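You operate a simulated robot arm through the tools that you are given. There is no shell and no other tool. Be economical: measure what you need, move in short steps, check, and stop when the job is done.

Carry out the task below with a simulated two-armed robot. There is one attempt and no reset: what you move stays moved.

JOB
Unload both cores from the core tote onto the steel table.
Fine: stand them up; carry the tote over and back with both hands. Set down upright: short core, tall core.
Where things are to end (x, y in the base frame): core tote within 0.06 m of [0.08, 1.24]; short core within 0.06 m of [0.36, 1.19]; tall core within 0.06 m of [0.36, 1.34]; core tote within 0.06 m of [0.72, 0.18].

Only the result counts: the job must be done as asked and must still hold three seconds after the hand-in. Knocking over, shifting, dropping, spilling or breaking anything else fails it.

ROBOT AND FRAMES
Two 7-joint arms with two-finger parallel grippers on one trunk, on a base that drives. Base frame: it is fixed to the floor where the robot stands at the start and does not move with it; the origin is under the middle of the robot, x ahead of it, y to its left, z up. Lengths are in m, angles in degrees, forces in N, time in s.
The left shoulder is at the start at [0.05, 0.177, 1.029], the right one opposite. With the tool pointing down near the work surface each hand reaches from about 0.18 to 0.7 m from the robot's upright axis, wherever it stands, measured 20 degrees to its own side. Places, roughly: top of the blue stand [0.8, 0.2, 0.8]; top of the steel table [0.3, 1.3, 0.8]. Payload 3.43 kg a hand.
The tool frame of a hand sits at the grasp point between the pads (the TCP): z along the fingers, y along the line on which they close. The tips reach 0.034 m beyond it. The gripper opens to 0.128 m. The fingers are 0.024 m wide and 0.012 m thick; the gripper's body (0.048 by 0.13 m) begins 0.096 m behind the TCP.
Orientation is told as [roll, pitch, yaw] about the base's x, y, z axes, in that order, counted from this pose: with the fingers straight down and closing along the base's y, the tool's x points along the base's -x, its y along +y and its z along -z.

CONTROLS
- The arms move only by the tool nudge_tool. It takes "left_increments", "right_increments" or both (then of equal length, played together; a hand with none holds still); each is a list of rows, each a list of 3 entries, a list of its own where there are three numbers: the shift along the tool's x, y, z in units of 100 mm (1.0 is 100 mm), then the turn, a rotation vector about the tool's x, y, z in units of 120 degrees (1.0 is 120 degrees), then the gripper command, from -1 (shut) to 1 (fully open), values between in proportion. In form: [[[dx, dy, dz], [rx, ry, rz], claw], ...]. A call has 1 to 8 rows; each row is the pose to reach, as a shift and turn from the pose commanded when the call began, along the tool's axes at that moment. A call with a number of a shift or a turn outside -1 to 1 is refused whole. A row lasts 0.2 s, in which the tool goes at most 0.05 m and 8.6 degrees; a call with a longer step from one row to the next is refused whole, and so is a gripper value outside its range. A pose out of reach is approached as far as the arm can. The call stops where the force on the tool passes 40 N (or 10 N more than at its start, if that is more) or the arm is blocked; 0.2 s more then pass. The fingers move at their own pace (about 0.108 m/s each) and stop on an object; they squeeze with about 24 N. The grip force told is the motor's: it shows also when the fingers shut on nothing. Time passes only in rows, and 0.2 s behind the last, so rows that repeat a pose let the fingers close. The reply holds the time, the measured pose of the TCP, the force on the tool along the base axes, the opening and the grip force, in the units named above and with some noise, with the torque about the TCP (base axes, N m) and any sound that the robot's microphone picked up.
- Cameras (640 x 400 px; columns grow to the right, rows downward): "scene" is now at [0.1636, 0.0085, 1.2154]; the picture's right is [0.09, -1.00, 0.00], its down [-0.33, -0.03, -0.94] and it looks along [0.94, 0.09, -0.33] (base axes); focal length 248 px, centre (320, 200). "left" rides on the left gripper at [0.076, 0.011, -0.16] in its tool frame; the picture's right is [-0.15, 0.99, 0.00], its down [-0.88, -0.13, -0.46] and it looks along [-0.45, -0.07, 0.89] (tool axes); focal length 234 px, centre (320, 200). "right" rides on the right gripper at [0.076, -0.011, -0.16] in its tool frame; the picture's right is [0.15, 0.99, 0.00], its down [-0.88, 0.13, -0.46] and it looks along [-0.45, 0.07, 0.89] (tool axes); focal length 234 px, centre (320, 200). There is no depth. A picture from a camera that has moved, and an enlarged one, comes with that camera's place and axes in the base frame and with its lens.
- grab_frame(camera): a new picture of that camera. No time passes.
- raise_lower(by): slides the trunk up (or, below 0, down) by that many m; the arms and the scene camera ride with it, the base frame stays. It gives what a move gives, with no picture.
- steer(legs): drives the robot by 1 to 6 legs, each [ahead, turn to the left] in m and degrees, along the robot's own axes; the way and the turn of a leg run together, so that a leg with both is an arc; at most 1.5 m and 180 degrees a leg. The arms and the cameras ride along, it lands a little off, and it stops where it bumps. It gives what a move gives.
- head_to(pan, tilt): turns the head with the scene camera to pan (to the left, within 80 degrees either way) and tilt (down, from -29 to 69), counted from straight ahead of the robot. It gives what a move gives.
- close_up(camera, box): a new picture of the part [left, top, right, bottom] of that camera's present view, enlarged. No time passes.
- finish_job(): hands the job in; it is judged then, once.

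Go step by step. Nothing tells you exact positions but the pictures and the camera data: compare them with the known pose of the tool, close in by small moves and look again before you grip or let go. The budget is 120 turns and 88 pictures, counting those below and the enlarged ones. Unless the task says otherwise, let go and move clear before handing in, and close with one line.

The tools are called after "Emit:" by a JSON object that holds its "method" and its "body". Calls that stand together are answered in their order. nudge_tool: Moves the arms, as the interface text tells. Its arguments: {"type":"object","properties":{"left_increments":{"type":"array","items":{"type":"array"}},"right_increments":{"type":"array","items":{"type":"array"}}},"required":[]} The other tools are called the same way: raise_lower (by) slides the trunk up or down; steer (legs) drives the base; head_to (pan, tilt) turns the head that bears the scene camera; grab_frame (camera) takes a picture; close_up (camera, box) takes an enlarged picture of a part of a camera's view; finish_job () hands the job in.

At the start:

```text
t: 0.0
left_eef_pos: [0.4465, 0.3173, 1.1144]
left_orientation: [0.0, 0.0, 0.0]
left_contact_force: [-0.3, -0.1, 1.1]
left_moment: [-0.01, -0.01, -0.02]
left_opening: 0.128
left_grip_force: 0.1
right_eef_pos: [0.4802, -0.121, 1.1532]
right_orientation: [0.3, -0.1, -0.1]
right_contact_force: [-0.1, 0.0, 0.1]
right_moment: [0.01, 0.01, 0.0]
right_opening: 0.1281
right_grip_force: 0.0
trunk travel left (down, up): [-0.2, 0.201]
robot x, y, heading: [0.0015, 0.0015, 0.3]
head pan, tilt: [5.3, 19.1]
```

scene: 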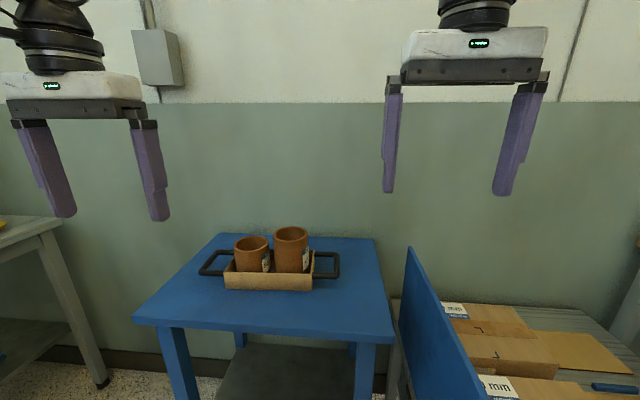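
right: 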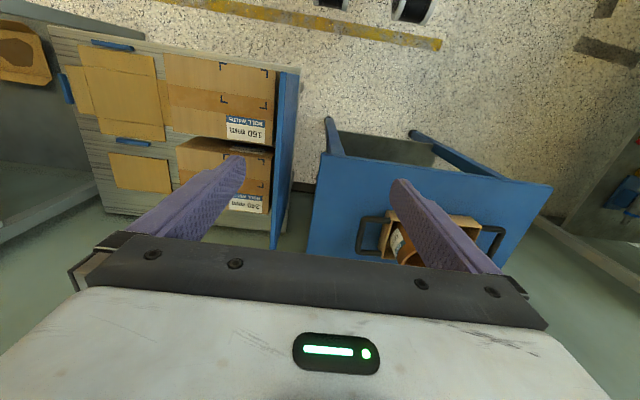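
left: 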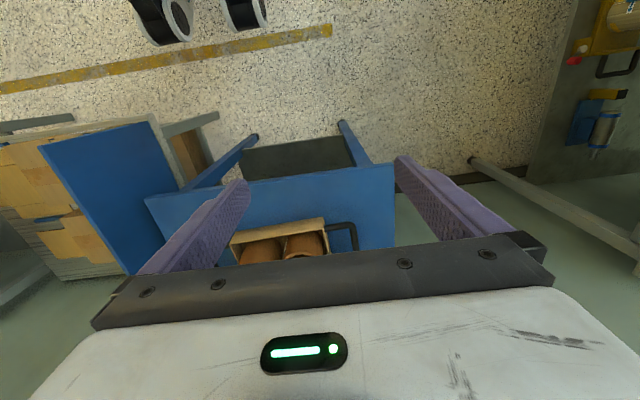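

I see the tote with two cores on the blue stand ahead, with its two bar handles at the left and right ends; the steel table is off to the left. I look closer at both first.

Emit:
{"method": "close_up", "body": {"camera": "scene", "box": [180, 210, 360, 322]}}

Emit:
{"method": "head_to", "body": {"pan": 75, "tilt": 25}}

Emit:
{"method": "grab_frame", "body": {"camera": "scene"}}

```text
3.56 times, centred on (270, 266) of scene
camera zoom: at [0.1636, 0.0085, 1.2154], right [0.09, -1.0, 0.0], down [-0.33, -0.03, -0.94], along [0.94, 0.09, -0.33], focal length 880 px, centre (498, -35)
```

zoom: 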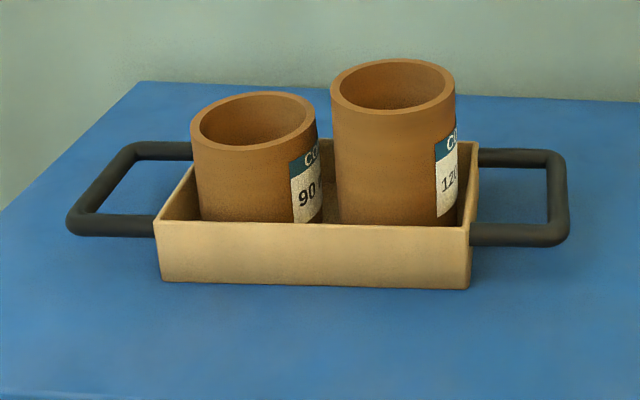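

```text
t: 1.4
left_eef_pos: [0.4471, 0.318, 1.1155]
left_orientation: [0.0, 0.0, 0.0]
left_contact_force: [0.0, 1.2, -0.2]
left_moment: [0.01, 0.01, -0.01]
left_opening: 0.128
left_grip_force: 0.1
right_eef_pos: [0.4802, -0.1214, 1.1532]
right_orientation: [0.1, -0.1, -0.1]
right_contact_force: [0.2, -0.3, 0.3]
right_moment: [0.02, 0.0, 0.0]
right_opening: 0.1278
right_grip_force: 0.0
trunk travel left (down, up): [-0.2, 0.201]
robot x, y, heading: [0.0009, -0.0016, 0.0]
head pan, tilt: [75.0, 25.0]
```

```text
83 pictures are left
camera scene: at [0.0947, 0.0889, 1.2059], right [0.97, -0.26, 0.0], down [-0.11, -0.41, -0.91], along [0.24, 0.88, -0.42], focal length 248 px, centre (320, 200)
```

scene: 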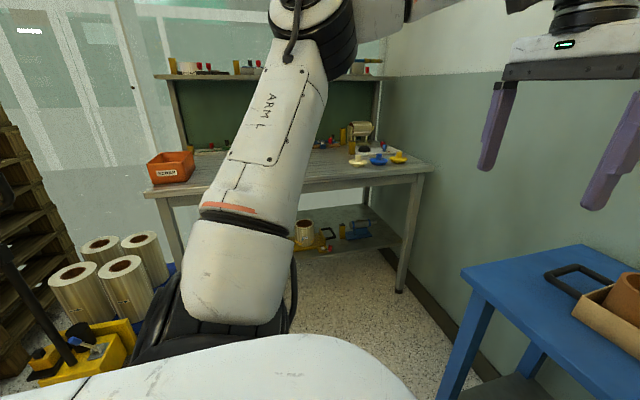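

The tote is at about (0.72, 0.187), its outer handle bars at y≈0.016 and y≈0.355, z≈0.84. I drive so that I stand centred in front of it, about 0.56 m away.

Emit:
{"method": "steer", "body": {"legs": [[0, 50], [0.242, 0], [0, -50]]}}

Emit:
{"method": "head_to", "body": {"pan": 0, "tilt": 42}}

Emit:
{"method": "grab_frame", "body": {"camera": "scene"}}

```text
t: 7.7
left_eef_pos: [0.6053, 0.4987, 1.1155]
left_orientation: [0.0, -0.1, -0.3]
left_contact_force: [0.1, -0.1, -0.3]
left_moment: [0.0, 0.02, 0.0]
left_opening: 0.1281
left_grip_force: 0.0
right_eef_pos: [0.6381, 0.0604, 1.1542]
right_orientation: [0.1, -0.1, -0.2]
right_contact_force: [-0.1, -0.3, 0.0]
right_moment: [-0.02, -0.03, 0.02]
right_opening: 0.1278
right_grip_force: 0.1
trunk travel left (down, up): [-0.2, 0.201]
robot x, y, heading: [0.1561, 0.1817, -0.3]
head pan, tilt: [75.0, 25.0]
```

```text
t: 9.1
left_eef_pos: [0.6046, 0.5003, 1.1152]
left_orientation: [-0.1, 0.0, -0.3]
left_contact_force: [0.2, 0.1, -0.6]
left_moment: [-0.02, 0.0, -0.01]
left_opening: 0.1281
left_grip_force: 0.1
right_eef_pos: [0.637, 0.0604, 1.153]
right_orientation: [0.1, -0.1, -0.3]
right_contact_force: [-0.4, -0.2, 0.0]
right_moment: [-0.01, 0.0, 0.03]
right_opening: 0.1283
right_grip_force: 0.1
trunk travel left (down, up): [-0.2, 0.201]
robot x, y, heading: [0.1569, 0.1847, -0.4]
head pan, tilt: [0.0, 42.0]
```

```text
82 pictures are left
camera scene: at [0.3113, 0.1833, 1.1796], right [0.0, -1.0, 0.0], down [-0.67, 0.0, -0.74], along [0.74, 0.0, -0.67], focal length 248 px, centre (320, 200)
```

scene: 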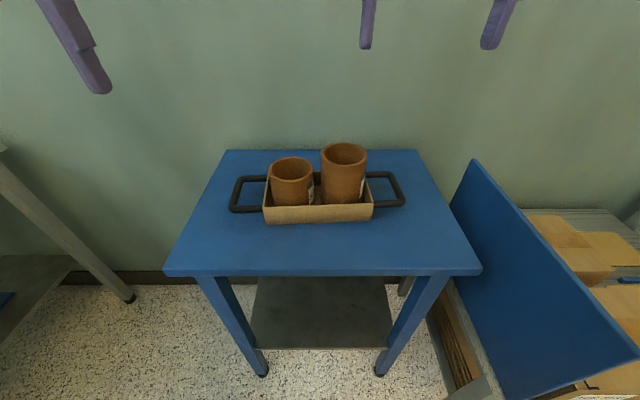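

Emit:
{"method": "close_up", "body": {"camera": "scene", "box": [220, 130, 420, 255]}}

```text
3.20 times, centred on (320, 192) of scene
camera zoom: at [0.3113, 0.1833, 1.1796], right [0.0, -1.0, 0.0], down [-0.67, 0.0, -0.74], along [0.74, 0.0, -0.67], focal length 792 px, centre (320, 224)
```

zoom: 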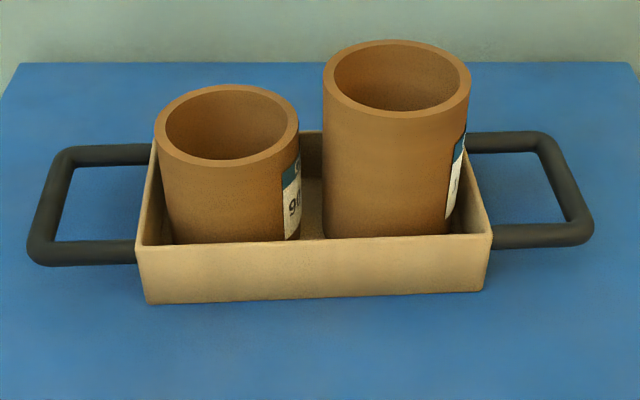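

The tote is turned by about +3° (left end nearer me); handle bar centres are about (0.713, 0.361) and (0.733, 0.016), z≈0.835. The gap between bar and wall is ~6 cm, so I narrow the grippers and move above the bars.

Emit:
{"method": "nudge_tool", "body": {"left_increments": [[[-0.2, -0.2, 0.2], [0, 0, -0.006], 0.1], [[-0.4, -0.4, 0.4], [0, 0, -0.012], 0.1], [[-0.6, -0.6, 0.6], [0, 0, -0.018], 0.1], [[-0.8, -0.8, 0.8], [0, 0, -0.024], 0.1], [[-1.0, -1.0, 1.0], [0, 0, -0.03], 0.1]], "right_increments": [[[-0.2, -0.09, 0.2], [0, 0, -0.006], 0.1], [[-0.4, -0.18, 0.4], [0, 0, -0.012], 0.1], [[-0.6, -0.27, 0.6], [0, 0, -0.018], 0.1], [[-0.8, -0.36, 0.8], [0, 0, -0.024], 0.1], [[-0.96, -0.44, 1.0], [0, 0, -0.03], 0.1]]}}

```text
t: 10.3
left_eef_pos: [0.6844, 0.4234, 1.0212]
left_orientation: [0.1, 0.0, 3.1]
left_contact_force: [-0.6, 0.1, -0.1]
left_moment: [0.01, -0.02, -0.01]
left_opening: 0.0704
left_grip_force: 0.1
left hand out of reach, approached as far as the arm can: row 4, 5
right_eef_pos: [0.7321, 0.0174, 1.0511]
right_orientation: [0.0, -0.1, 3.3]
right_contact_force: [0.1, 0.6, 0.2]
right_moment: [-0.04, 0.03, 0.04]
right_opening: 0.0707
right_grip_force: 0.1
trunk travel left (down, up): [-0.2, 0.201]
robot x, y, heading: [0.1597, 0.1848, -0.4]
head pan, tilt: [0.0, 42.0]
```

The left arm ran short at that height; going lower should bring it back into reach. I go straight down on both hands a bit.

Emit:
{"method": "nudge_tool", "body": {"left_increments": [[[0, 0, 0.4], [0, 0, 0], 0.1], [[0, 0, 0.8], [0, 0, 0], 0.1]], "right_increments": [[[0, 0, 0.45], [0, 0, 0], 0.1], [[0, 0, 0.9], [0, 0, 0], 0.1]]}}

```text
t: 10.9
left_eef_pos: [0.6845, 0.4228, 0.94]
left_orientation: [0.1, 0.0, 3.4]
left_contact_force: [0.4, -0.4, 0.0]
left_moment: [0.01, 0.01, -0.02]
left_opening: 0.0703
left_grip_force: 0.1
right_eef_pos: [0.7335, 0.0174, 0.9629]
right_orientation: [0.1, -0.1, 3.3]
right_contact_force: [-0.3, -0.1, -0.4]
right_moment: [-0.02, -0.04, 0.0]
right_opening: 0.0705
right_grip_force: 0.0
trunk travel left (down, up): [-0.2, 0.201]
robot x, y, heading: [0.1548, 0.1811, -0.6]
head pan, tilt: [0.0, 42.0]
```

Emit:
{"method": "nudge_tool", "body": {"left_increments": [[[-0.12, -0.32, 0.0], [0, 0, 0], 0.1], [[-0.248, -0.636, 0.1], [0, 0, 0], 0.1], [[-0.248, -0.636, 0.3], [0, 0, 0], 0.1]], "right_increments": [[[0, 0, 0.2], [0, 0, 0], 0.1], [[0, 0, 0.4], [0, 0, 0], 0.1], [[0, 0, 0.53], [0, 0, 0], 0.1]]}}

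Emit:
{"method": "grab_frame", "body": {"camera": "left"}}

Emit:
{"method": "grab_frame", "body": {"camera": "right"}}

Emit:
{"method": "close_up", "body": {"camera": "scene", "box": [200, 110, 440, 260]}}

```text
t: 11.7
left_eef_pos: [0.6867, 0.3839, 0.9137]
left_orientation: [-0.2, -0.1, 3.3]
left_contact_force: [0.6, 0.3, 0.0]
left_moment: [-0.01, 0.01, 0.01]
left_opening: 0.0706
left_grip_force: 0.1
left hand out of reach, approached as far as the arm can: row 1, 2, 3
right_eef_pos: [0.734, 0.0168, 0.9097]
right_orientation: [0.1, -0.1, 3.3]
right_contact_force: [0.3, 0.7, 0.0]
right_moment: [-0.01, -0.02, 0.0]
right_opening: 0.0704
right_grip_force: 0.1
trunk travel left (down, up): [-0.2, 0.201]
robot x, y, heading: [0.154, 0.1847, -0.3]
head pan, tilt: [0.0, 42.0]
```

```text
80 pictures are left
camera left: at [0.6107, 0.3899, 1.0734], right [0.09, 1.0, 0.0], down [0.89, -0.08, 0.46], along [0.46, -0.04, -0.89], focal length 234 px, centre (320, 200)
```

left: 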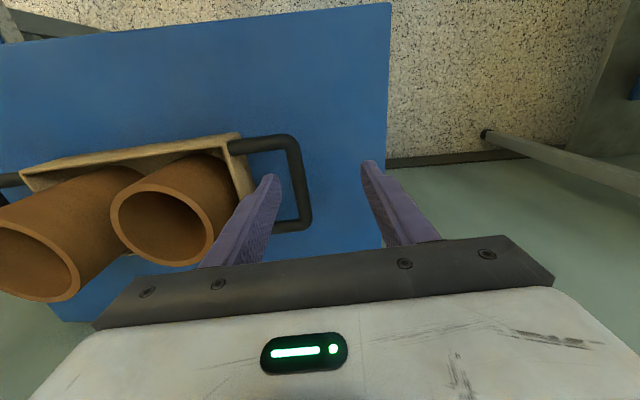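

```text
79 pictures are left
camera right: at [0.6583, 0.001, 1.069], right [-0.2, 0.98, 0.0], down [0.87, 0.18, 0.46], along [0.45, 0.09, -0.89], focal length 234 px, centre (320, 200)
```

right: 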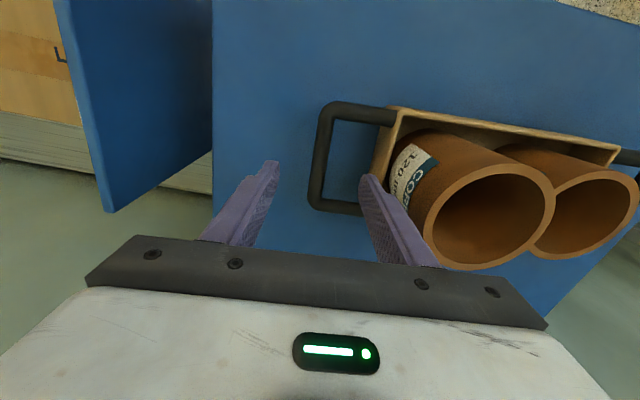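

```text
2.67 times, centred on (320, 185) of scene
camera zoom: at [0.3113, 0.1833, 1.1796], right [0.0, -1.0, 0.0], down [-0.67, 0.0, -0.74], along [0.74, 0.0, -0.67], focal length 660 px, centre (320, 240)
```

zoom: 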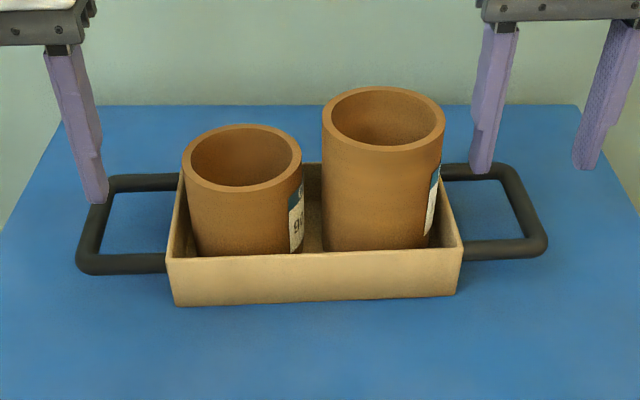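

The bars and estimates agree with the pictures, but the left arm sits at its limit; I drive a little closer so both hands work nearer in.

Emit:
{"method": "steer", "body": {"legs": [[0.07, 0]]}}

```text
t: 12.8
left_eef_pos: [0.7585, 0.3841, 0.9135]
left_orientation: [0.0, -0.1, 3.4]
left_contact_force: [-0.3, 0.7, 0.0]
left_moment: [-0.04, -0.01, 0.0]
left_opening: 0.0703
left_grip_force: 0.1
right_eef_pos: [0.8043, 0.017, 0.91]
right_orientation: [0.1, -0.1, 3.3]
right_contact_force: [0.1, -0.1, 0.1]
right_moment: [-0.01, 0.01, 0.01]
right_opening: 0.0704
right_grip_force: 0.1
trunk travel left (down, up): [-0.2, 0.201]
robot x, y, heading: [0.2286, 0.1848, -0.2]
head pan, tilt: [0.0, 42.0]
```

Emit:
{"method": "nudge_tool", "body": {"left_increments": [[[0.24, -0.11, 0], [0, 0, 0], 0.1], [[0.479, -0.222, 0], [0, 0, 0], 0.1], [[0.479, -0.222, 0.2], [0, 0, 0], 0.1]], "right_increments": [[[0.38, 0.01, 0], [0, 0, 0], 0.1], [[0.76, 0.025, 0], [0, 0, 0], 0.1], [[0.76, 0.025, 0.2], [0, 0, 0], 0.1]]}}

Emit:
{"method": "grab_frame", "body": {"camera": "left"}}

Emit:
{"method": "grab_frame", "body": {"camera": "right"}}

```text
t: 13.6
left_eef_pos: [0.711, 0.3583, 0.8938]
left_orientation: [-0.2, 0.0, 3.5]
left_contact_force: [0.2, 0.3, 0.0]
left_moment: [-0.02, 0.01, 0.0]
left_opening: 0.0706
left_grip_force: 0.0
right_eef_pos: [0.7266, 0.0155, 0.8903]
right_orientation: [0.1, -0.2, 3.2]
right_contact_force: [-0.1, 0.1, -0.3]
right_moment: [-0.03, -0.01, -0.01]
right_opening: 0.0704
right_grip_force: 0.0
trunk travel left (down, up): [-0.2, 0.201]
robot x, y, heading: [0.2303, 0.1843, -0.5]
head pan, tilt: [0.0, 42.0]
```

```text
77 pictures are left
camera left: at [0.6345, 0.3648, 1.0531], right [0.09, 1.0, 0.0], down [0.89, -0.08, 0.46], along [0.46, -0.04, -0.89], focal length 234 px, centre (320, 200)
```

left: 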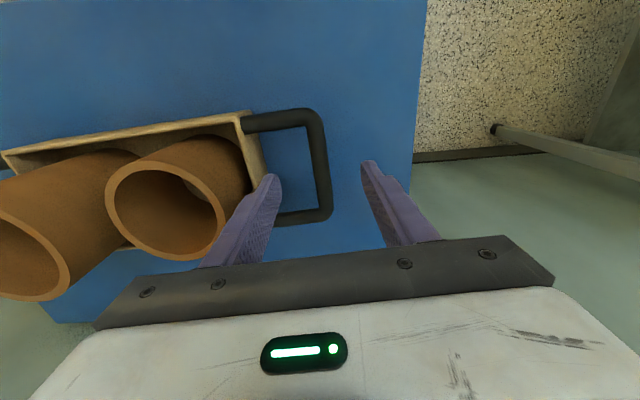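

```text
76 pictures are left
camera right: at [0.6524, -0.0008, 1.0492], right [-0.2, 0.98, 0.0], down [0.87, 0.18, 0.46], along [0.45, 0.09, -0.89], focal length 234 px, centre (320, 200)
```

right: 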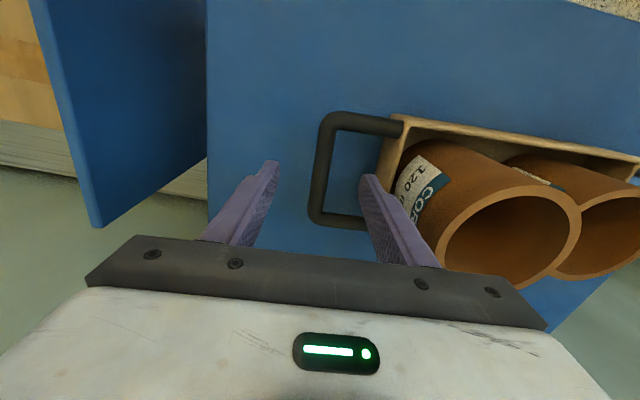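

Both hands are centred over the bars. I descend and close.

Emit:
{"method": "nudge_tool", "body": {"left_increments": [[[0, 0, 0.24], [0, 0, 0], 0.1], [[0, 0, 0.48], [0, 0, 0], 0.1], [[0, 0, 0.48], [0, 0, 0], 0.1]], "right_increments": [[[0, 0, 0.22], [0, 0, 0], 0.1], [[0, 0, 0.44], [0, 0, 0], 0.1], [[0, 0, 0.44], [0, 0, 0], 0.1]]}}

Emit:
{"method": "close_up", "body": {"camera": "scene", "box": [200, 110, 440, 260]}}

```text
t: 14.4
left_eef_pos: [0.7117, 0.358, 0.8464]
left_orientation: [-0.1, -0.1, 3.4]
left_contact_force: [-0.3, 0.8, 0.3]
left_moment: [0.03, 0.0, 0.01]
left_opening: 0.0705
left_grip_force: 0.0
right_eef_pos: [0.7279, 0.0147, 0.8456]
right_orientation: [0.2, -0.1, 3.2]
right_contact_force: [0.0, 0.3, -0.5]
right_moment: [0.02, -0.01, -0.04]
right_opening: 0.0703
right_grip_force: 0.1
trunk travel left (down, up): [-0.2, 0.201]
robot x, y, heading: [0.2285, 0.1822, -0.0]
head pan, tilt: [0.0, 42.0]
```

```text
2.67 times, centred on (320, 185) of scene
camera zoom: at [0.3817, 0.183, 1.1796], right [0.0, -1.0, 0.0], down [-0.67, 0.0, -0.74], along [0.74, 0.0, -0.67], focal length 660 px, centre (320, 240)
```

zoom: 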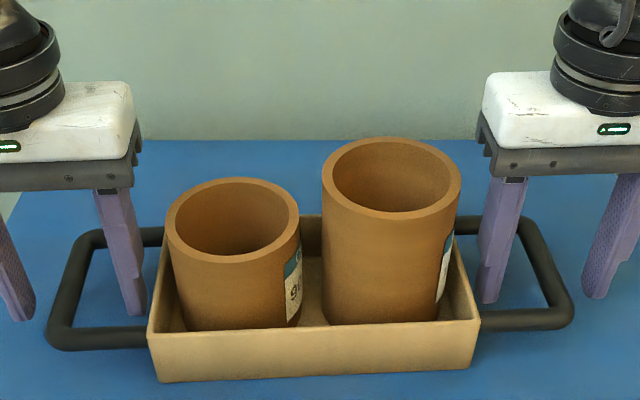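

Emit:
{"method": "nudge_tool", "body": {"left_increments": [[[0, 0, 0], [0, 0, 0], -1], [[0, 0, 0], [0, 0, 0], -1], [[0, 0, 0], [0, 0, 0], -1], [[0, 0, 0], [0, 0, 0], -1]], "right_increments": [[[0, 0, 0], [0, 0, 0], -1], [[0, 0, 0], [0, 0, 0], -1], [[0, 0, 0], [0, 0, 0], -1], [[0, 0, 0], [0, 0, 0], -1]]}}

```text
t: 15.4
left_eef_pos: [0.7111, 0.3565, 0.846]
left_orientation: [-0.3, -0.1, 3.3]
left_contact_force: [-1.3, -13.7, -0.6]
left_moment: [-0.1, 0.05, -0.13]
left_opening: 0.015
left_grip_force: 24.2
right_eef_pos: [0.7277, 0.0164, 0.8452]
right_orientation: [0.1, -0.1, 3.4]
right_contact_force: [-0.1, 13.5, -0.4]
right_moment: [0.1, 0.03, -0.18]
right_opening: 0.0152
right_grip_force: 24.4
trunk travel left (down, up): [-0.2, 0.201]
robot x, y, heading: [0.23, 0.1816, -0.5]
head pan, tilt: [0.0, 42.0]
```

Both bars are gripped (15 mm). I ease the outward pull between the hands slightly and lift with the trunk.

Emit:
{"method": "nudge_tool", "body": {"left_increments": [[[0, -0.015, 0], [0, 0, 0], -1]], "right_increments": [[[0, 0.015, 0], [0, 0, 0], -1]]}}

Emit:
{"method": "raise_lower", "body": {"by": 0.05}}

Emit:
{"method": "grab_frame", "body": {"camera": "scene"}}

```text
t: 15.8
left_eef_pos: [0.7113, 0.3551, 0.8473]
left_orientation: [0.0, -0.1, 3.3]
left_contact_force: [-0.3, -11.0, 1.0]
left_moment: [-0.06, -0.08, -0.18]
left_opening: 0.0155
left_grip_force: 24.2
right_eef_pos: [0.7272, 0.0174, 0.8477]
right_orientation: [0.0, 0.0, 3.3]
right_contact_force: [0.9, 11.9, -0.3]
right_moment: [0.05, 0.02, -0.12]
right_opening: 0.0149
right_grip_force: 24.3
trunk travel left (down, up): [-0.2, 0.201]
robot x, y, heading: [0.2274, 0.1822, 0.1]
head pan, tilt: [0.0, 42.0]
```

```text
t: 16.7
left_eef_pos: [0.7117, 0.3556, 0.8948]
left_orientation: [-0.1, -0.1, 3.4]
left_contact_force: [0.1, -10.9, -2.1]
left_moment: [-0.07, 0.08, -0.19]
left_opening: 0.0155
left_grip_force: 24.3
right_eef_pos: [0.7264, 0.018, 0.896]
right_orientation: [0.2, -0.1, 3.3]
right_contact_force: [1.2, 10.2, -2.4]
right_moment: [0.06, -0.05, -0.15]
right_opening: 0.0154
right_grip_force: 24.0
trunk travel left (down, up): [-0.25, 0.151]
robot x, y, heading: [0.2238, 0.1848, 0.2]
head pan, tilt: [0.0, 42.0]
```

```text
74 pictures are left
camera scene: at [0.3823, 0.183, 1.2295], right [0.0, -1.0, 0.0], down [-0.67, 0.0, -0.74], along [0.74, 0.0, -0.67], focal length 248 px, centre (320, 200)
```

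scene: 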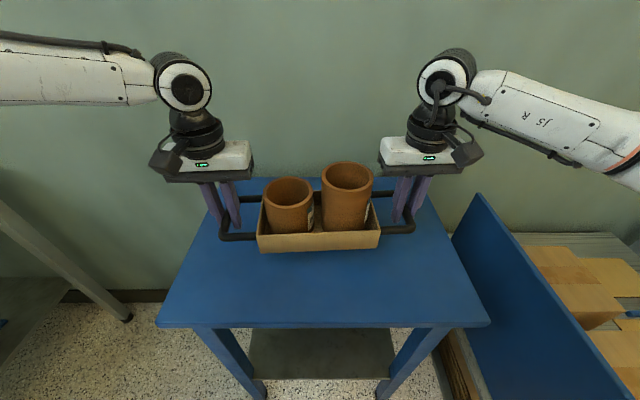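

Level and lifted. I raise further, then back off slightly and turn towards the steel table, stopping short to look.

Emit:
{"method": "raise_lower", "body": {"by": 0.12}}

Emit:
{"method": "steer", "body": {"legs": [[0, 52], [0, 52.5], [0.2, 0]]}}

Emit:
{"method": "head_to", "body": {"pan": 0, "tilt": 35}}

Emit:
{"method": "grab_frame", "body": {"camera": "scene"}}

```text
t: 18.2
left_eef_pos: [0.7115, 0.3561, 1.0157]
left_orientation: [-0.1, -0.1, 3.4]
left_contact_force: [-1.5, -8.6, -2.9]
left_moment: [-0.05, -0.01, -0.19]
left_opening: 0.0151
left_grip_force: 24.4
right_eef_pos: [0.7268, 0.0171, 1.0166]
right_orientation: [0.1, 0.0, 3.3]
right_contact_force: [0.5, 9.7, -2.7]
right_moment: [0.04, 0.03, -0.12]
right_opening: 0.0155
right_grip_force: 24.5
trunk travel left (down, up): [-0.37, 0.031]
robot x, y, heading: [0.2273, 0.1846, 0.2]
head pan, tilt: [0.0, 42.0]
```

```text
t: 24.5
left_eef_pos: [-0.1141, 0.7993, 1.0167]
left_orientation: [-0.1, 0.0, 108.3]
left_contact_force: [5.9, 1.8, -2.0]
left_moment: [-0.02, -0.02, -0.17]
left_opening: 0.0153
left_grip_force: 24.5
right_eef_pos: [0.2103, 0.9017, 1.0156]
right_orientation: [0.1, 0.0, 108.2]
right_contact_force: [-6.4, -1.4, -2.1]
right_moment: [-0.03, 0.01, -0.12]
right_opening: 0.0153
right_grip_force: 24.2
trunk travel left (down, up): [-0.37, 0.031]
robot x, y, heading: [0.174, 0.374, 104.6]
head pan, tilt: [0.0, 42.0]
```

```text
t: 25.1
left_eef_pos: [-0.1131, 0.7976, 1.0162]
left_orientation: [-0.2, -0.1, 108.2]
left_contact_force: [1.4, 0.0, -1.7]
left_moment: [0.01, 0.0, -0.15]
left_opening: 0.0155
left_grip_force: 24.5
right_eef_pos: [0.2097, 0.9011, 1.0167]
right_orientation: [0.1, -0.2, 108.0]
right_contact_force: [-1.0, 0.4, -2.9]
right_moment: [-0.02, -0.01, -0.14]
right_opening: 0.0151
right_grip_force: 24.2
trunk travel left (down, up): [-0.37, 0.031]
robot x, y, heading: [0.1772, 0.3719, 104.5]
head pan, tilt: [0.0, 35.0]
```

```text
73 pictures are left
camera scene: at [0.1386, 0.5278, 1.36], right [0.97, 0.25, 0.0], down [0.15, -0.56, -0.82], along [-0.21, 0.79, -0.57], focal length 248 px, centre (320, 200)
```

scene: 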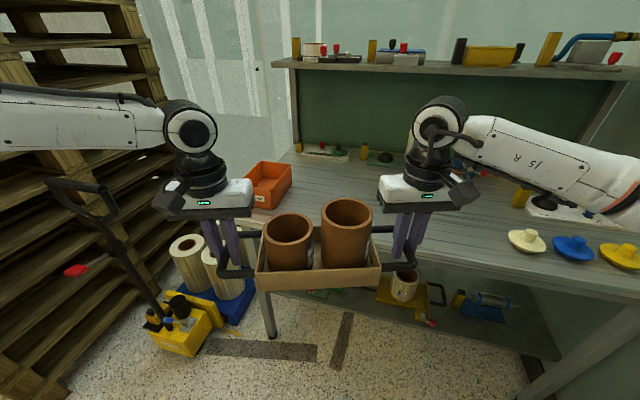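

The way is clear: table front edge at y≈1.11, bin on the left, lids at x>0.6. I drive on to about (0.08, 0.75) facing the table squarely.

Emit:
{"method": "steer", "body": {"legs": [[0.389, 0], [0, -14.4]]}}

Emit:
{"method": "head_to", "body": {"pan": 0, "tilt": 45}}

Emit:
{"method": "grab_frame", "body": {"camera": "scene"}}

```text
t: 28.4
left_eef_pos: [-0.0957, 1.2344, 1.0166]
left_orientation: [-0.1, -0.2, 93.8]
left_contact_force: [1.7, -1.9, -2.0]
left_moment: [-0.01, 0.01, -0.15]
left_opening: 0.0153
left_grip_force: 24.4
right_eef_pos: [0.244, 1.2521, 1.0154]
right_orientation: [0.1, -0.1, 93.8]
right_contact_force: [-1.1, 1.1, -3.2]
right_moment: [0.01, -0.01, -0.06]
right_opening: 0.0151
right_grip_force: 24.5
trunk travel left (down, up): [-0.37, 0.031]
robot x, y, heading: [0.0785, 0.7506, 90.1]
head pan, tilt: [0.0, 35.0]
```

```text
t: 29.2
left_eef_pos: [-0.0957, 1.2334, 1.0148]
left_orientation: [0.0, 0.1, 93.6]
left_contact_force: [0.8, -1.1, -1.9]
left_moment: [0.02, 0.03, -0.13]
left_opening: 0.0151
left_grip_force: 23.3
right_eef_pos: [0.2433, 1.2525, 1.0156]
right_orientation: [0.1, -0.1, 93.7]
right_contact_force: [-1.1, 0.8, -2.1]
right_moment: [0.01, 0.0, -0.09]
right_opening: 0.0152
right_grip_force: 23.8
trunk travel left (down, up): [-0.37, 0.031]
robot x, y, heading: [0.0807, 0.749, 90.2]
head pan, tilt: [0.0, 45.0]
```

```text
72 pictures are left
camera scene: at [0.0806, 0.9021, 1.3453], right [1.0, 0.0, 0.0], down [0.0, -0.71, -0.71], along [0.0, 0.71, -0.71], focal length 248 px, centre (320, 200)
```

scene: 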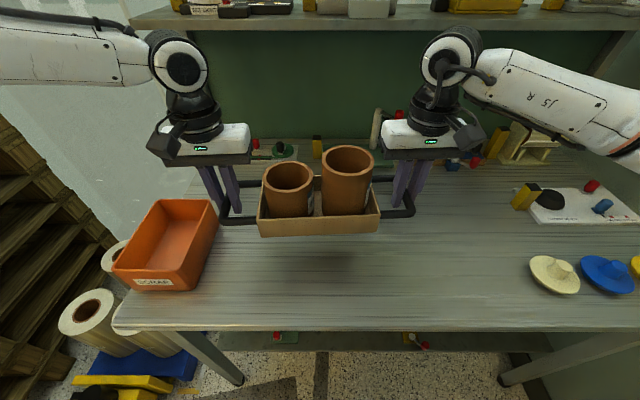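

The tote hangs over its spot (centre ≈ (0.074, 1.243)), clear of the orange bin. I lower with the trunk to about 1.5 cm above the table and look.

Emit:
{"method": "raise_lower", "body": {"by": -0.155}}

Emit:
{"method": "grab_frame", "body": {"camera": "scene"}}

```text
t: 30.7
left_eef_pos: [-0.0955, 1.2335, 0.8847]
left_orientation: [-0.4, -1.3, 93.8]
left_contact_force: [-3.9, -6.1, 16.4]
left_moment: [-0.55, 0.5, -0.24]
left_opening: 0.0158
left_grip_force: 24.0
right_eef_pos: [0.2442, 1.2528, 0.8834]
right_orientation: [0.3, -1.1, 93.5]
right_contact_force: [2.2, -3.4, 15.7]
right_moment: [-0.41, -0.26, 0.2]
right_opening: 0.0158
right_grip_force: 23.6
trunk travel left (down, up): [-0.227, 0.174]
robot x, y, heading: [0.0821, 0.7486, 90.1]
head pan, tilt: [0.0, 45.0]
stopped: the force on the tool passed its limit at 91 N (the readings are from after the stop); the commanded pose is now the measured one
```

```text
71 pictures are left
camera scene: at [0.0805, 0.898, 1.2029], right [1.0, 0.0, 0.0], down [0.0, -0.7, -0.71], along [0.0, 0.71, -0.7], focal length 248 px, centre (320, 200)
```

scene: 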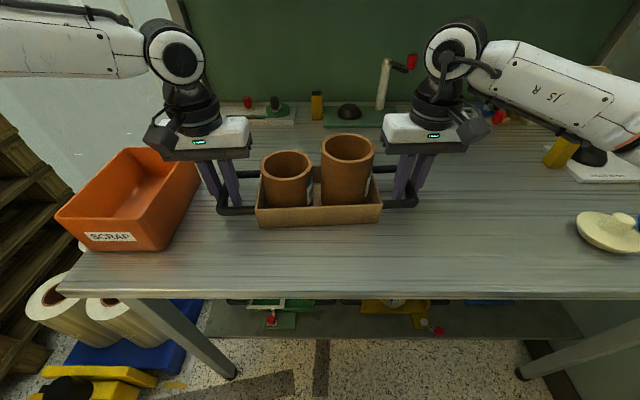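

The table is higher than told: the tote met it with the TCP at z≈0.884 (table top ≈ 0.838). I take off the pressure and check.

Emit:
{"method": "nudge_tool", "body": {"left_increments": [[[0, 0, -0.02], [0, 0, 0], -1]], "right_increments": [[[0, 0, -0.02], [0, 0, 0], -1]]}}

Emit:
{"method": "close_up", "body": {"camera": "scene", "box": [200, 110, 440, 260]}}

```text
t: 31.1
left_eef_pos: [-0.0949, 1.2352, 0.8837]
left_orientation: [-0.4, -1.3, 93.9]
left_contact_force: [-1.9, -7.8, 10.1]
left_moment: [0.4, 0.06, -0.11]
left_opening: 0.0157
left_grip_force: 24.0
right_eef_pos: [0.2446, 1.2518, 0.8844]
right_orientation: [0.3, -1.1, 93.5]
right_contact_force: [1.5, -5.5, 9.8]
right_moment: [0.46, 0.03, -0.02]
right_opening: 0.0155
right_grip_force: 24.1
trunk travel left (down, up): [-0.227, 0.174]
robot x, y, heading: [0.0817, 0.7518, 90.1]
head pan, tilt: [0.0, 45.0]
```

```text
2.67 times, centred on (320, 185) of scene
camera zoom: at [0.0806, 0.8986, 1.2029], right [1.0, 0.0, 0.0], down [0.0, -0.7, -0.71], along [0.0, 0.71, -0.7], focal length 660 px, centre (320, 240)
```

zoom: 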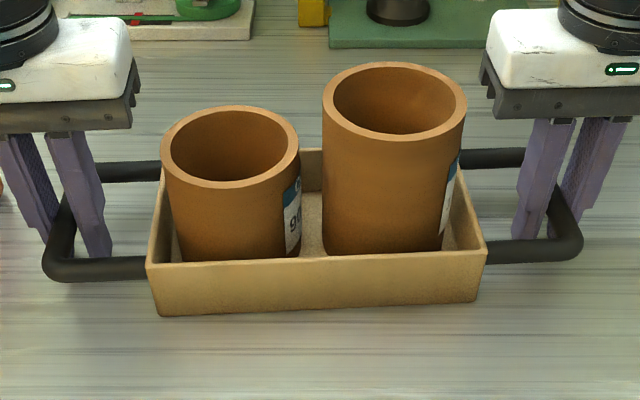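

It rests flat. I relieve the rest, open, and lift the hands clear.

Emit:
{"method": "nudge_tool", "body": {"left_increments": [[[0, 0, -0.05], [0, 0, 0], -1], [[0, 0, -0.05], [0, 0, 0], -0.2], [[0, 0, -0.05], [0, 0, 0], -0.1], [[0, 0, -0.05], [0, 0, 0], -0.1]], "right_increments": [[[0, 0, -0.05], [0, 0, 0], -1], [[0, 0, -0.05], [0, 0, 0], -0.2], [[0, 0, -0.05], [0, 0, 0], -0.1], [[0, 0, -0.05], [0, 0, 0], -0.1]]}}

Emit:
{"method": "raise_lower", "body": {"by": 0.12}}

Emit:
{"method": "grab_frame", "body": {"camera": "scene"}}

```text
t: 32.1
left_eef_pos: [-0.095, 1.2365, 0.8879]
left_orientation: [-0.3, -1.0, 93.8]
left_contact_force: [0.4, -0.7, 0.1]
left_moment: [0.0, 0.05, 0.0]
left_opening: 0.0577
left_grip_force: 0.2
right_eef_pos: [0.244, 1.2545, 0.8873]
right_orientation: [0.2, -1.0, 93.5]
right_contact_force: [0.1, 0.3, 0.2]
right_moment: [0.02, 0.03, 0.04]
right_opening: 0.0576
right_grip_force: 0.0
trunk travel left (down, up): [-0.227, 0.174]
robot x, y, heading: [0.0772, 0.7487, 90.3]
head pan, tilt: [0.0, 45.0]
```

```text
t: 33.6
left_eef_pos: [-0.0952, 1.2361, 1.008]
left_orientation: [-0.5, -1.0, 93.8]
left_contact_force: [0.5, 0.4, -0.1]
left_moment: [0.04, 0.02, 0.0]
left_opening: 0.0578
left_grip_force: 0.0
right_eef_pos: [0.2427, 1.2547, 1.0082]
right_orientation: [0.4, -0.8, 93.5]
right_contact_force: [0.1, -0.5, -1.1]
right_moment: [0.0, -0.03, -0.01]
right_opening: 0.0576
right_grip_force: 0.0
trunk travel left (down, up): [-0.347, 0.054]
robot x, y, heading: [0.0802, 0.7464, 90.1]
head pan, tilt: [0.0, 45.0]
```

```text
69 pictures are left
camera scene: at [0.0805, 0.9018, 1.3225], right [1.0, 0.0, 0.0], down [0.0, -0.71, -0.71], along [0.0, 0.71, -0.71], focal length 248 px, centre (320, 200)
```

scene: 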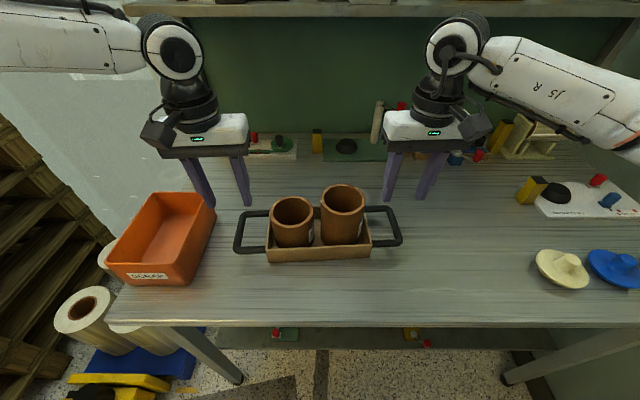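

Tote sits at its spot and stayed put. Next I measure the cores and clear the left hand backwards.

Emit:
{"method": "nudge_tool", "body": {"left_increments": [[[0.33, 0.1, -0.1], [0, 0, 0], 0], [[0.66, 0.2, -0.2], [0, 0, 0], 0], [[1.0, 0.3, -0.3], [0, 0, 0], 0]]}}

Emit:
{"method": "close_up", "body": {"camera": "scene", "box": [225, 170, 415, 289]}}

```text
t: 34.4
left_eef_pos: [-0.119, 1.1333, 1.0369]
left_orientation: [-0.4, -1.1, 93.9]
left_contact_force: [-0.2, 0.2, 0.5]
left_moment: [0.03, 0.0, -0.02]
left_opening: 0.064
left_grip_force: 0.0
right_eef_pos: [0.2447, 1.2539, 1.008]
right_orientation: [0.3, -1.0, 93.5]
right_contact_force: [0.1, -0.4, 0.8]
right_moment: [-0.02, 0.02, 0.02]
right_opening: 0.0576
right_grip_force: 0.1
trunk travel left (down, up): [-0.347, 0.054]
robot x, y, heading: [0.0813, 0.7493, 90.1]
head pan, tilt: [0.0, 45.0]
```

```text
3.36 times, centred on (320, 230) of scene
camera zoom: at [0.0804, 0.9008, 1.3228], right [1.0, 0.0, 0.0], down [0.0, -0.71, -0.71], along [0.0, 0.71, -0.71], focal length 832 px, centre (320, 101)
```

zoom: 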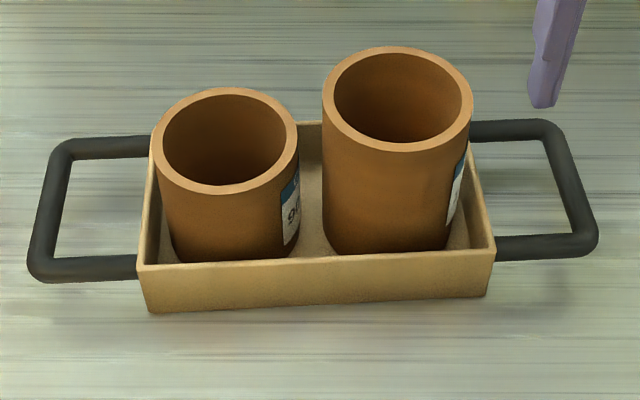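

Short core: centre ≈ (0.021, 1.255), top z≈0.933; tall core ≈ (0.128, 1.262), top ≈0.963; both ≈93 mm across. The right hand goes up and turns about 57° so that the fingers straddle the short core clear of the tall one.

Emit:
{"method": "nudge_tool", "body": {"right_increments": [[[0, 0.0, -0.15], [0, 0, -0.059], 0.3], [[0, 0.1, -0.3], [0, 0, -0.119], 0.6], [[0, 0.25, -0.3], [0, 0, -0.178], 1], [[0, 0.4, -0.3], [0, 0, -0.237], 1], [[0, 0.55, -0.3], [0, 0, -0.297], 1], [[0, 0.7, -0.3], [0, 0, -0.356], 1], [[0, 0.85, -0.3], [0, 0, -0.416], 1], [[0, 1.0, -0.3], [0, 0, -0.475], 1]]}}

```text
t: 36.2
left_eef_pos: [-0.12, 1.1327, 1.0357]
left_orientation: [-0.4, -0.9, 93.8]
left_contact_force: [0.0, -0.2, -1.0]
left_moment: [-0.03, 0.0, -0.04]
left_opening: 0.0636
left_grip_force: 0.0
right_eef_pos: [0.1586, 1.2506, 1.0362]
right_orientation: [-0.5, -0.8, 143.5]
right_contact_force: [-0.2, 0.3, -0.4]
right_moment: [0.0, -0.01, 0.02]
right_opening: 0.128
right_grip_force: 0.1
right hand out of reach, approached as far as the arm can: row 8
trunk travel left (down, up): [-0.347, 0.054]
robot x, y, heading: [0.0795, 0.7493, 90.2]
head pan, tilt: [0.0, 45.0]
```

The right wrist is near a limit across the body. I turn the base 20° left instead, which brings the hand almost above the short core, high enough to clear both cores.

Emit:
{"method": "steer", "body": {"legs": [[0, 18]]}}

Emit:
{"method": "grab_frame", "body": {"camera": "right"}}

Emit:
{"method": "grab_frame", "body": {"camera": "scene"}}

```text
t: 37.6
left_eef_pos: [-0.2274, 1.0539, 1.0369]
left_orientation: [-0.4, -1.0, 111.9]
left_contact_force: [0.8, 0.5, 0.3]
left_moment: [0.03, 0.0, 0.01]
left_opening: 0.064
left_grip_force: 0.1
right_eef_pos: [0.0019, 1.2494, 1.038]
right_orientation: [-0.5, -0.8, 161.4]
right_contact_force: [-0.3, 0.5, -0.1]
right_moment: [0.03, 0.0, -0.03]
right_opening: 0.128
right_grip_force: 0.0
trunk travel left (down, up): [-0.347, 0.054]
robot x, y, heading: [0.0853, 0.7494, 108.0]
head pan, tilt: [0.0, 45.0]
```

```text
67 pictures are left
camera right: at [0.079, 1.2329, 1.1963], right [-0.18, -0.98, -0.01], down [-0.87, 0.15, 0.47], along [-0.46, 0.09, -0.88], focal length 234 px, centre (320, 200)
```

right: 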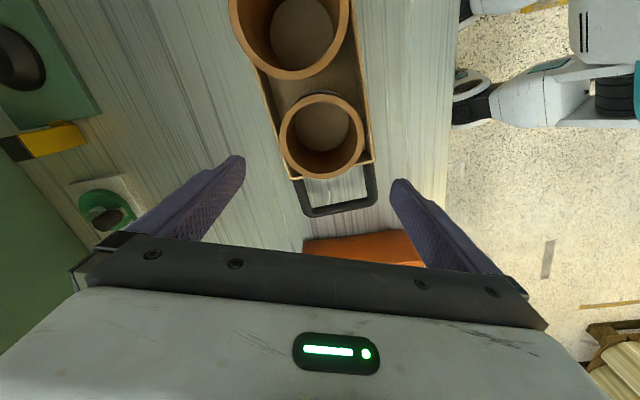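

```text
66 pictures are left
camera scene: at [0.0335, 0.8939, 1.3226], right [0.95, 0.31, 0.0], down [0.22, -0.67, -0.71], along [-0.22, 0.67, -0.71], focal length 248 px, centre (320, 200)
```

scene: 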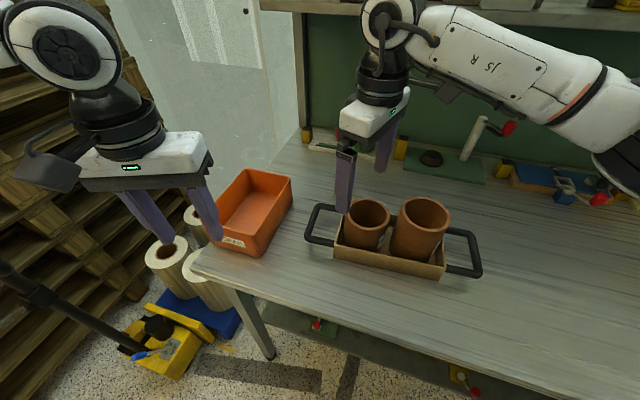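

The wrist view puts the short core at about (0.021, 1.247). I shift 2 cm, go down partly and look again.

Emit:
{"method": "nudge_tool", "body": {"right_increments": [[[0.185, -0.06, 0], [0, 0, 0], 1], [[0.185, -0.06, 0.3], [0, 0, 0], 1], [[0.185, -0.06, 0.6], [0, 0, 0], 1]]}}

Emit:
{"method": "grab_frame", "body": {"camera": "right"}}

Emit:
{"method": "close_up", "body": {"camera": "scene", "box": [280, 130, 490, 290]}}

```text
t: 38.4
left_eef_pos: [-0.2273, 1.0542, 1.0351]
left_orientation: [-0.4, -1.0, 111.8]
left_contact_force: [0.5, 0.1, -0.2]
left_moment: [0.01, 0.01, 0.0]
left_opening: 0.0642
left_grip_force: 0.1
right_eef_pos: [0.0214, 1.2504, 0.9779]
right_orientation: [-0.5, -0.8, 161.4]
right_contact_force: [-0.4, -0.1, 0.9]
right_moment: [0.03, 0.0, 0.04]
right_opening: 0.128
right_grip_force: 0.0
trunk travel left (down, up): [-0.347, 0.054]
robot x, y, heading: [0.0798, 0.7529, 108.0]
head pan, tilt: [0.0, 45.0]
```

```text
65 pictures are left
camera right: at [0.0988, 1.2344, 1.1358], right [-0.18, -0.98, -0.01], down [-0.87, 0.15, 0.47], along [-0.46, 0.09, -0.88], focal length 234 px, centre (320, 200)
```

right: 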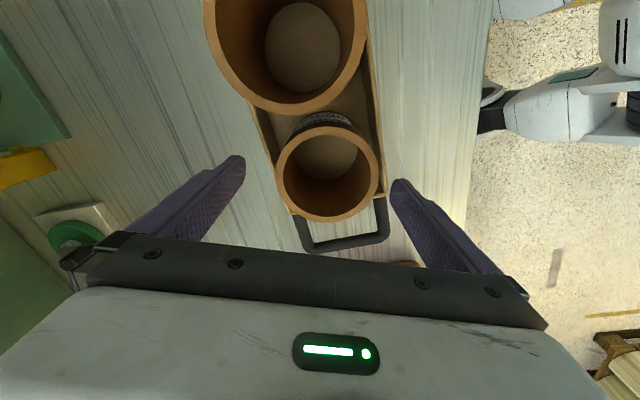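

```text
2.50 times, centred on (385, 210) of scene
camera zoom: at [0.0341, 0.8943, 1.3226], right [0.95, 0.31, 0.0], down [0.22, -0.67, -0.71], along [-0.22, 0.67, -0.71], focal length 619 px, centre (158, 175)
```

zoom: 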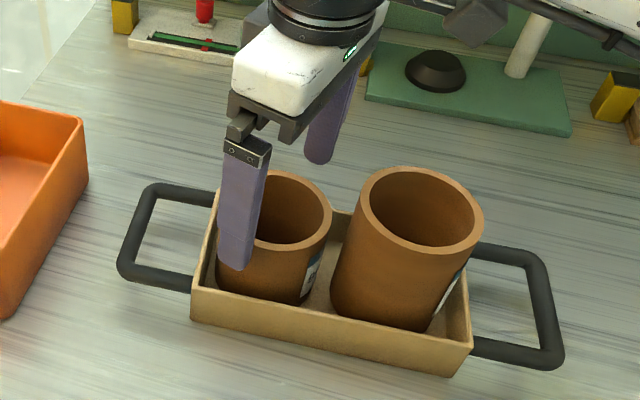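

Emit:
{"method": "nudge_tool", "body": {"right_increments": [[[0, 0.06, 0.0], [0, 0, 0], 1], [[0, 0.06, 0.24], [0, 0, 0], 1], [[0, 0.06, 0.47], [0, 0, 0], 1]]}}

Emit:
{"method": "grab_frame", "body": {"camera": "right"}}

Emit:
{"method": "close_up", "body": {"camera": "scene", "box": [280, 130, 490, 290]}}

```text
t: 39.2
left_eef_pos: [-0.2272, 1.0532, 1.0377]
left_orientation: [-0.3, -1.1, 111.8]
left_contact_force: [-0.1, -0.3, -0.2]
left_moment: [0.01, 0.01, 0.01]
left_opening: 0.0641
left_grip_force: 0.0
right_eef_pos: [0.0186, 1.2432, 0.9343]
right_orientation: [-0.8, -1.2, 161.4]
right_contact_force: [3.5, 0.4, 21.2]
right_moment: [-1.23, 0.34, 0.25]
right_opening: 0.1271
right_grip_force: 0.0
trunk travel left (down, up): [-0.347, 0.054]
robot x, y, heading: [0.0801, 0.75, 108.1]
head pan, tilt: [0.0, 45.0]
```

```text
63 pictures are left
camera right: at [0.097, 1.2275, 1.0924], right [-0.18, -0.98, -0.01], down [-0.87, 0.15, 0.47], along [-0.46, 0.1, -0.88], focal length 234 px, centre (320, 200)
```

right: 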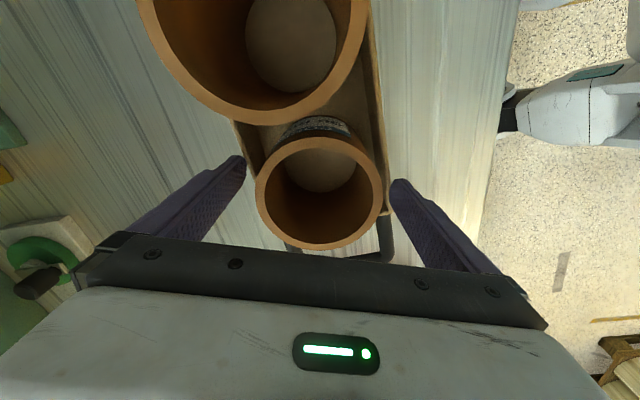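

```text
2.50 times, centred on (385, 210) of scene
camera zoom: at [0.035, 0.8921, 1.3235], right [0.95, 0.31, 0.0], down [0.22, -0.67, -0.71], along [-0.22, 0.67, -0.71], focal length 619 px, centre (158, 175)
```

zoom: 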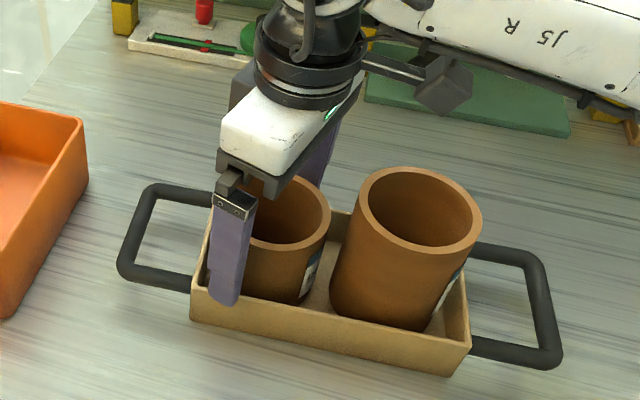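

The near finger just touched the tote's wall, so wall top is z≈0.90 (table ≈0.85). I go up 1 cm and then close on the core.

Emit:
{"method": "nudge_tool", "body": {"right_increments": [[[0, 0, -0.11], [0, 0, 0], 1], [[0, 0, -0.11], [0, 0, 0], 1]]}}

Emit:
{"method": "nudge_tool", "body": {"right_increments": [[[0, 0, 0], [0, 0, 0], 0.3], [[0, 0, 0], [0, 0, 0], -1], [[0, 0, 0], [0, 0, 0], -1], [[0, 0, 0], [0, 0, 0], -1]]}}

Emit:
{"method": "close_up", "body": {"camera": "scene", "box": [280, 130, 490, 290]}}

```text
t: 39.8
left_eef_pos: [-0.2292, 1.0542, 1.0367]
left_orientation: [-0.4, -1.1, 111.8]
left_contact_force: [0.4, 0.7, 0.7]
left_moment: [0.0, 0.03, -0.01]
left_opening: 0.0639
left_grip_force: 0.1
right_eef_pos: [0.0195, 1.2447, 0.9397]
right_orientation: [-0.5, -0.7, 161.5]
right_contact_force: [-0.1, -0.3, -0.3]
right_moment: [0.0, -0.02, 0.02]
right_opening: 0.128
right_grip_force: 0.0
trunk travel left (down, up): [-0.347, 0.054]
robot x, y, heading: [0.0822, 0.7489, 108.3]
head pan, tilt: [0.0, 45.0]
```

```text
t: 40.8
left_eef_pos: [-0.2278, 1.0537, 1.0363]
left_orientation: [-0.3, -1.1, 111.7]
left_contact_force: [0.0, 0.2, -0.4]
left_moment: [-0.01, 0.0, 0.02]
left_opening: 0.0639
left_grip_force: 0.0
right_eef_pos: [0.019, 1.2456, 0.9414]
right_orientation: [-0.6, -0.9, 161.4]
right_contact_force: [0.1, -0.2, 0.4]
right_moment: [-0.02, -0.02, 0.01]
right_opening: 0.0877
right_grip_force: 23.7
trunk travel left (down, up): [-0.347, 0.054]
robot x, y, heading: [0.0816, 0.7504, 108.3]
head pan, tilt: [0.0, 45.0]
```

```text
2.50 times, centred on (385, 210) of scene
camera zoom: at [0.0339, 0.8941, 1.3226], right [0.95, 0.31, 0.0], down [0.22, -0.67, -0.71], along [-0.22, 0.67, -0.71], focal length 619 px, centre (158, 175)
```

zoom: 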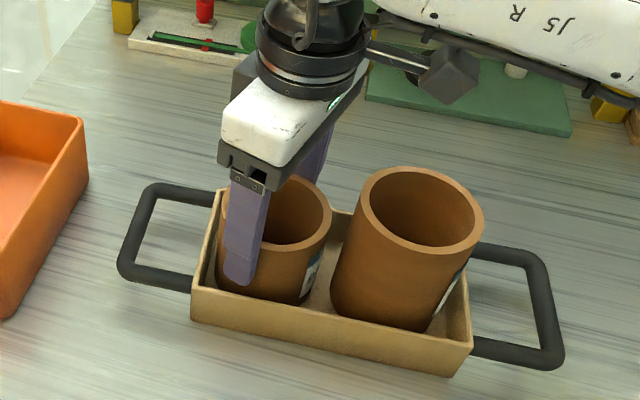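

Short core gripped (88 mm). I lift it straight out.

Emit:
{"method": "nudge_tool", "body": {"right_increments": [[[0, 0, -0.2], [0, 0, 0], -1], [[0, 0, -0.4], [0, 0, 0], -1], [[0, 0, -0.7], [0, 0, 0], -1], [[0, 0, -1.0], [0, 0, 0], -1]]}}

Emit:
{"method": "raise_lower", "body": {"by": 0.05}}

Emit:
{"method": "grab_frame", "body": {"camera": "scene"}}

```text
t: 41.8
left_eef_pos: [-0.228, 1.0538, 1.036]
left_orientation: [-0.4, -1.0, 111.8]
left_contact_force: [-0.6, -0.2, -0.3]
left_moment: [0.01, -0.04, 0.0]
left_opening: 0.0639
left_grip_force: 0.0
right_eef_pos: [0.0203, 1.2428, 1.0408]
right_orientation: [-0.5, -0.7, 161.5]
right_contact_force: [0.7, -0.8, -1.3]
right_moment: [0.01, 0.0, 0.03]
right_opening: 0.0878
right_grip_force: 24.5
trunk travel left (down, up): [-0.347, 0.054]
robot x, y, heading: [0.0842, 0.7533, 108.4]
head pan, tilt: [0.0, 45.0]
```

```text
t: 42.7
left_eef_pos: [-0.2279, 1.0557, 1.0854]
left_orientation: [-0.5, -1.0, 111.8]
left_contact_force: [-0.3, 0.6, -0.4]
left_moment: [0.01, 0.02, 0.02]
left_opening: 0.064
left_grip_force: 0.1
right_eef_pos: [0.0201, 1.2441, 1.0919]
right_orientation: [-0.4, -0.7, 161.4]
right_contact_force: [-0.3, 1.3, -0.4]
right_moment: [-0.01, -0.02, 0.01]
right_opening: 0.0876
right_grip_force: 24.2
trunk travel left (down, up): [-0.397, 0.004]
robot x, y, heading: [0.0795, 0.7538, 108.0]
head pan, tilt: [0.0, 45.0]
```

```text
60 pictures are left
camera scene: at [0.0338, 0.8944, 1.3726], right [0.95, 0.31, 0.0], down [0.22, -0.67, -0.71], along [-0.22, 0.67, -0.71], focal length 248 px, centre (320, 200)
```

scene: 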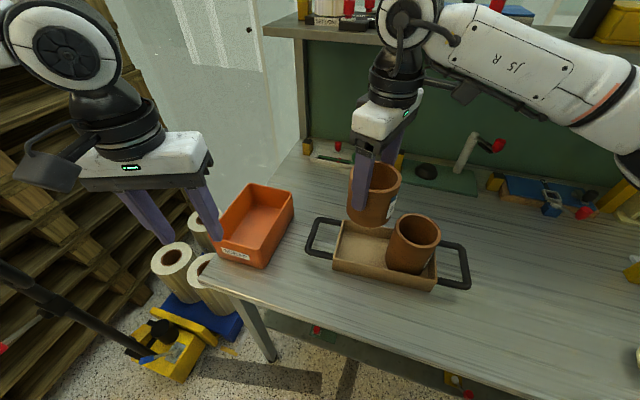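

It came out cleanly. A bit more height, then I turn right about 40° to bring the core over its place.

Emit:
{"method": "nudge_tool", "body": {"right_increments": [[[0, 0, -0.3], [0, 0, 0], -1]]}}

Emit:
{"method": "steer", "body": {"legs": [[0, -39.5]]}}

Emit:
{"method": "grab_frame", "body": {"camera": "scene"}}

```text
t: 43.1
left_eef_pos: [-0.2283, 1.0547, 1.0856]
left_orientation: [-0.3, -1.0, 111.9]
left_contact_force: [0.4, 0.3, -0.4]
left_moment: [0.0, 0.0, 0.02]
left_opening: 0.0639
left_grip_force: 0.0
right_eef_pos: [0.0201, 1.2425, 1.1206]
right_orientation: [-0.5, -0.9, 161.4]
right_contact_force: [0.4, -0.1, -1.3]
right_moment: [0.0, -0.02, 0.0]
right_opening: 0.088
right_grip_force: 24.0
trunk travel left (down, up): [-0.397, 0.004]
robot x, y, heading: [0.0787, 0.748, 108.1]
head pan, tilt: [0.0, 45.0]
```

```text
t: 45.4
left_eef_pos: [0.036, 1.1804, 1.0865]
left_orientation: [-0.4, -0.9, 72.2]
left_contact_force: [0.3, -0.3, -0.2]
left_moment: [0.0, 0.0, 0.01]
left_opening: 0.064
left_grip_force: 0.1
right_eef_pos: [0.3482, 1.1676, 1.1205]
right_orientation: [-0.5, -0.8, 121.8]
right_contact_force: [-0.1, -1.0, -1.1]
right_moment: [0.03, 0.05, -0.01]
right_opening: 0.0876
right_grip_force: 24.6
trunk travel left (down, up): [-0.397, 0.004]
robot x, y, heading: [0.0851, 0.7512, 68.7]
head pan, tilt: [0.0, 45.0]
```

```text
59 pictures are left
camera scene: at [0.1367, 0.8911, 1.3726], right [0.93, -0.37, 0.0], down [-0.26, -0.66, -0.71], along [0.26, 0.66, -0.71], focal length 248 px, centre (320, 200)
```

scene: 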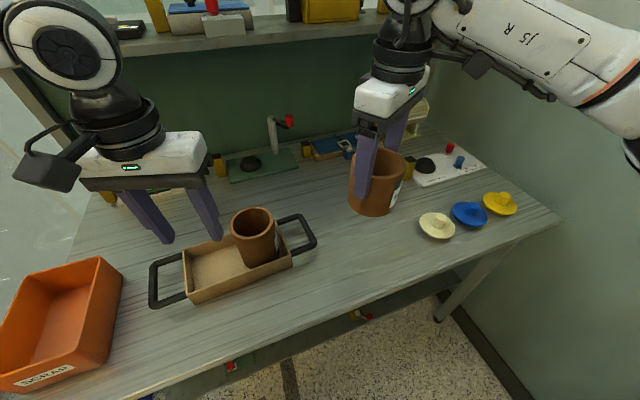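

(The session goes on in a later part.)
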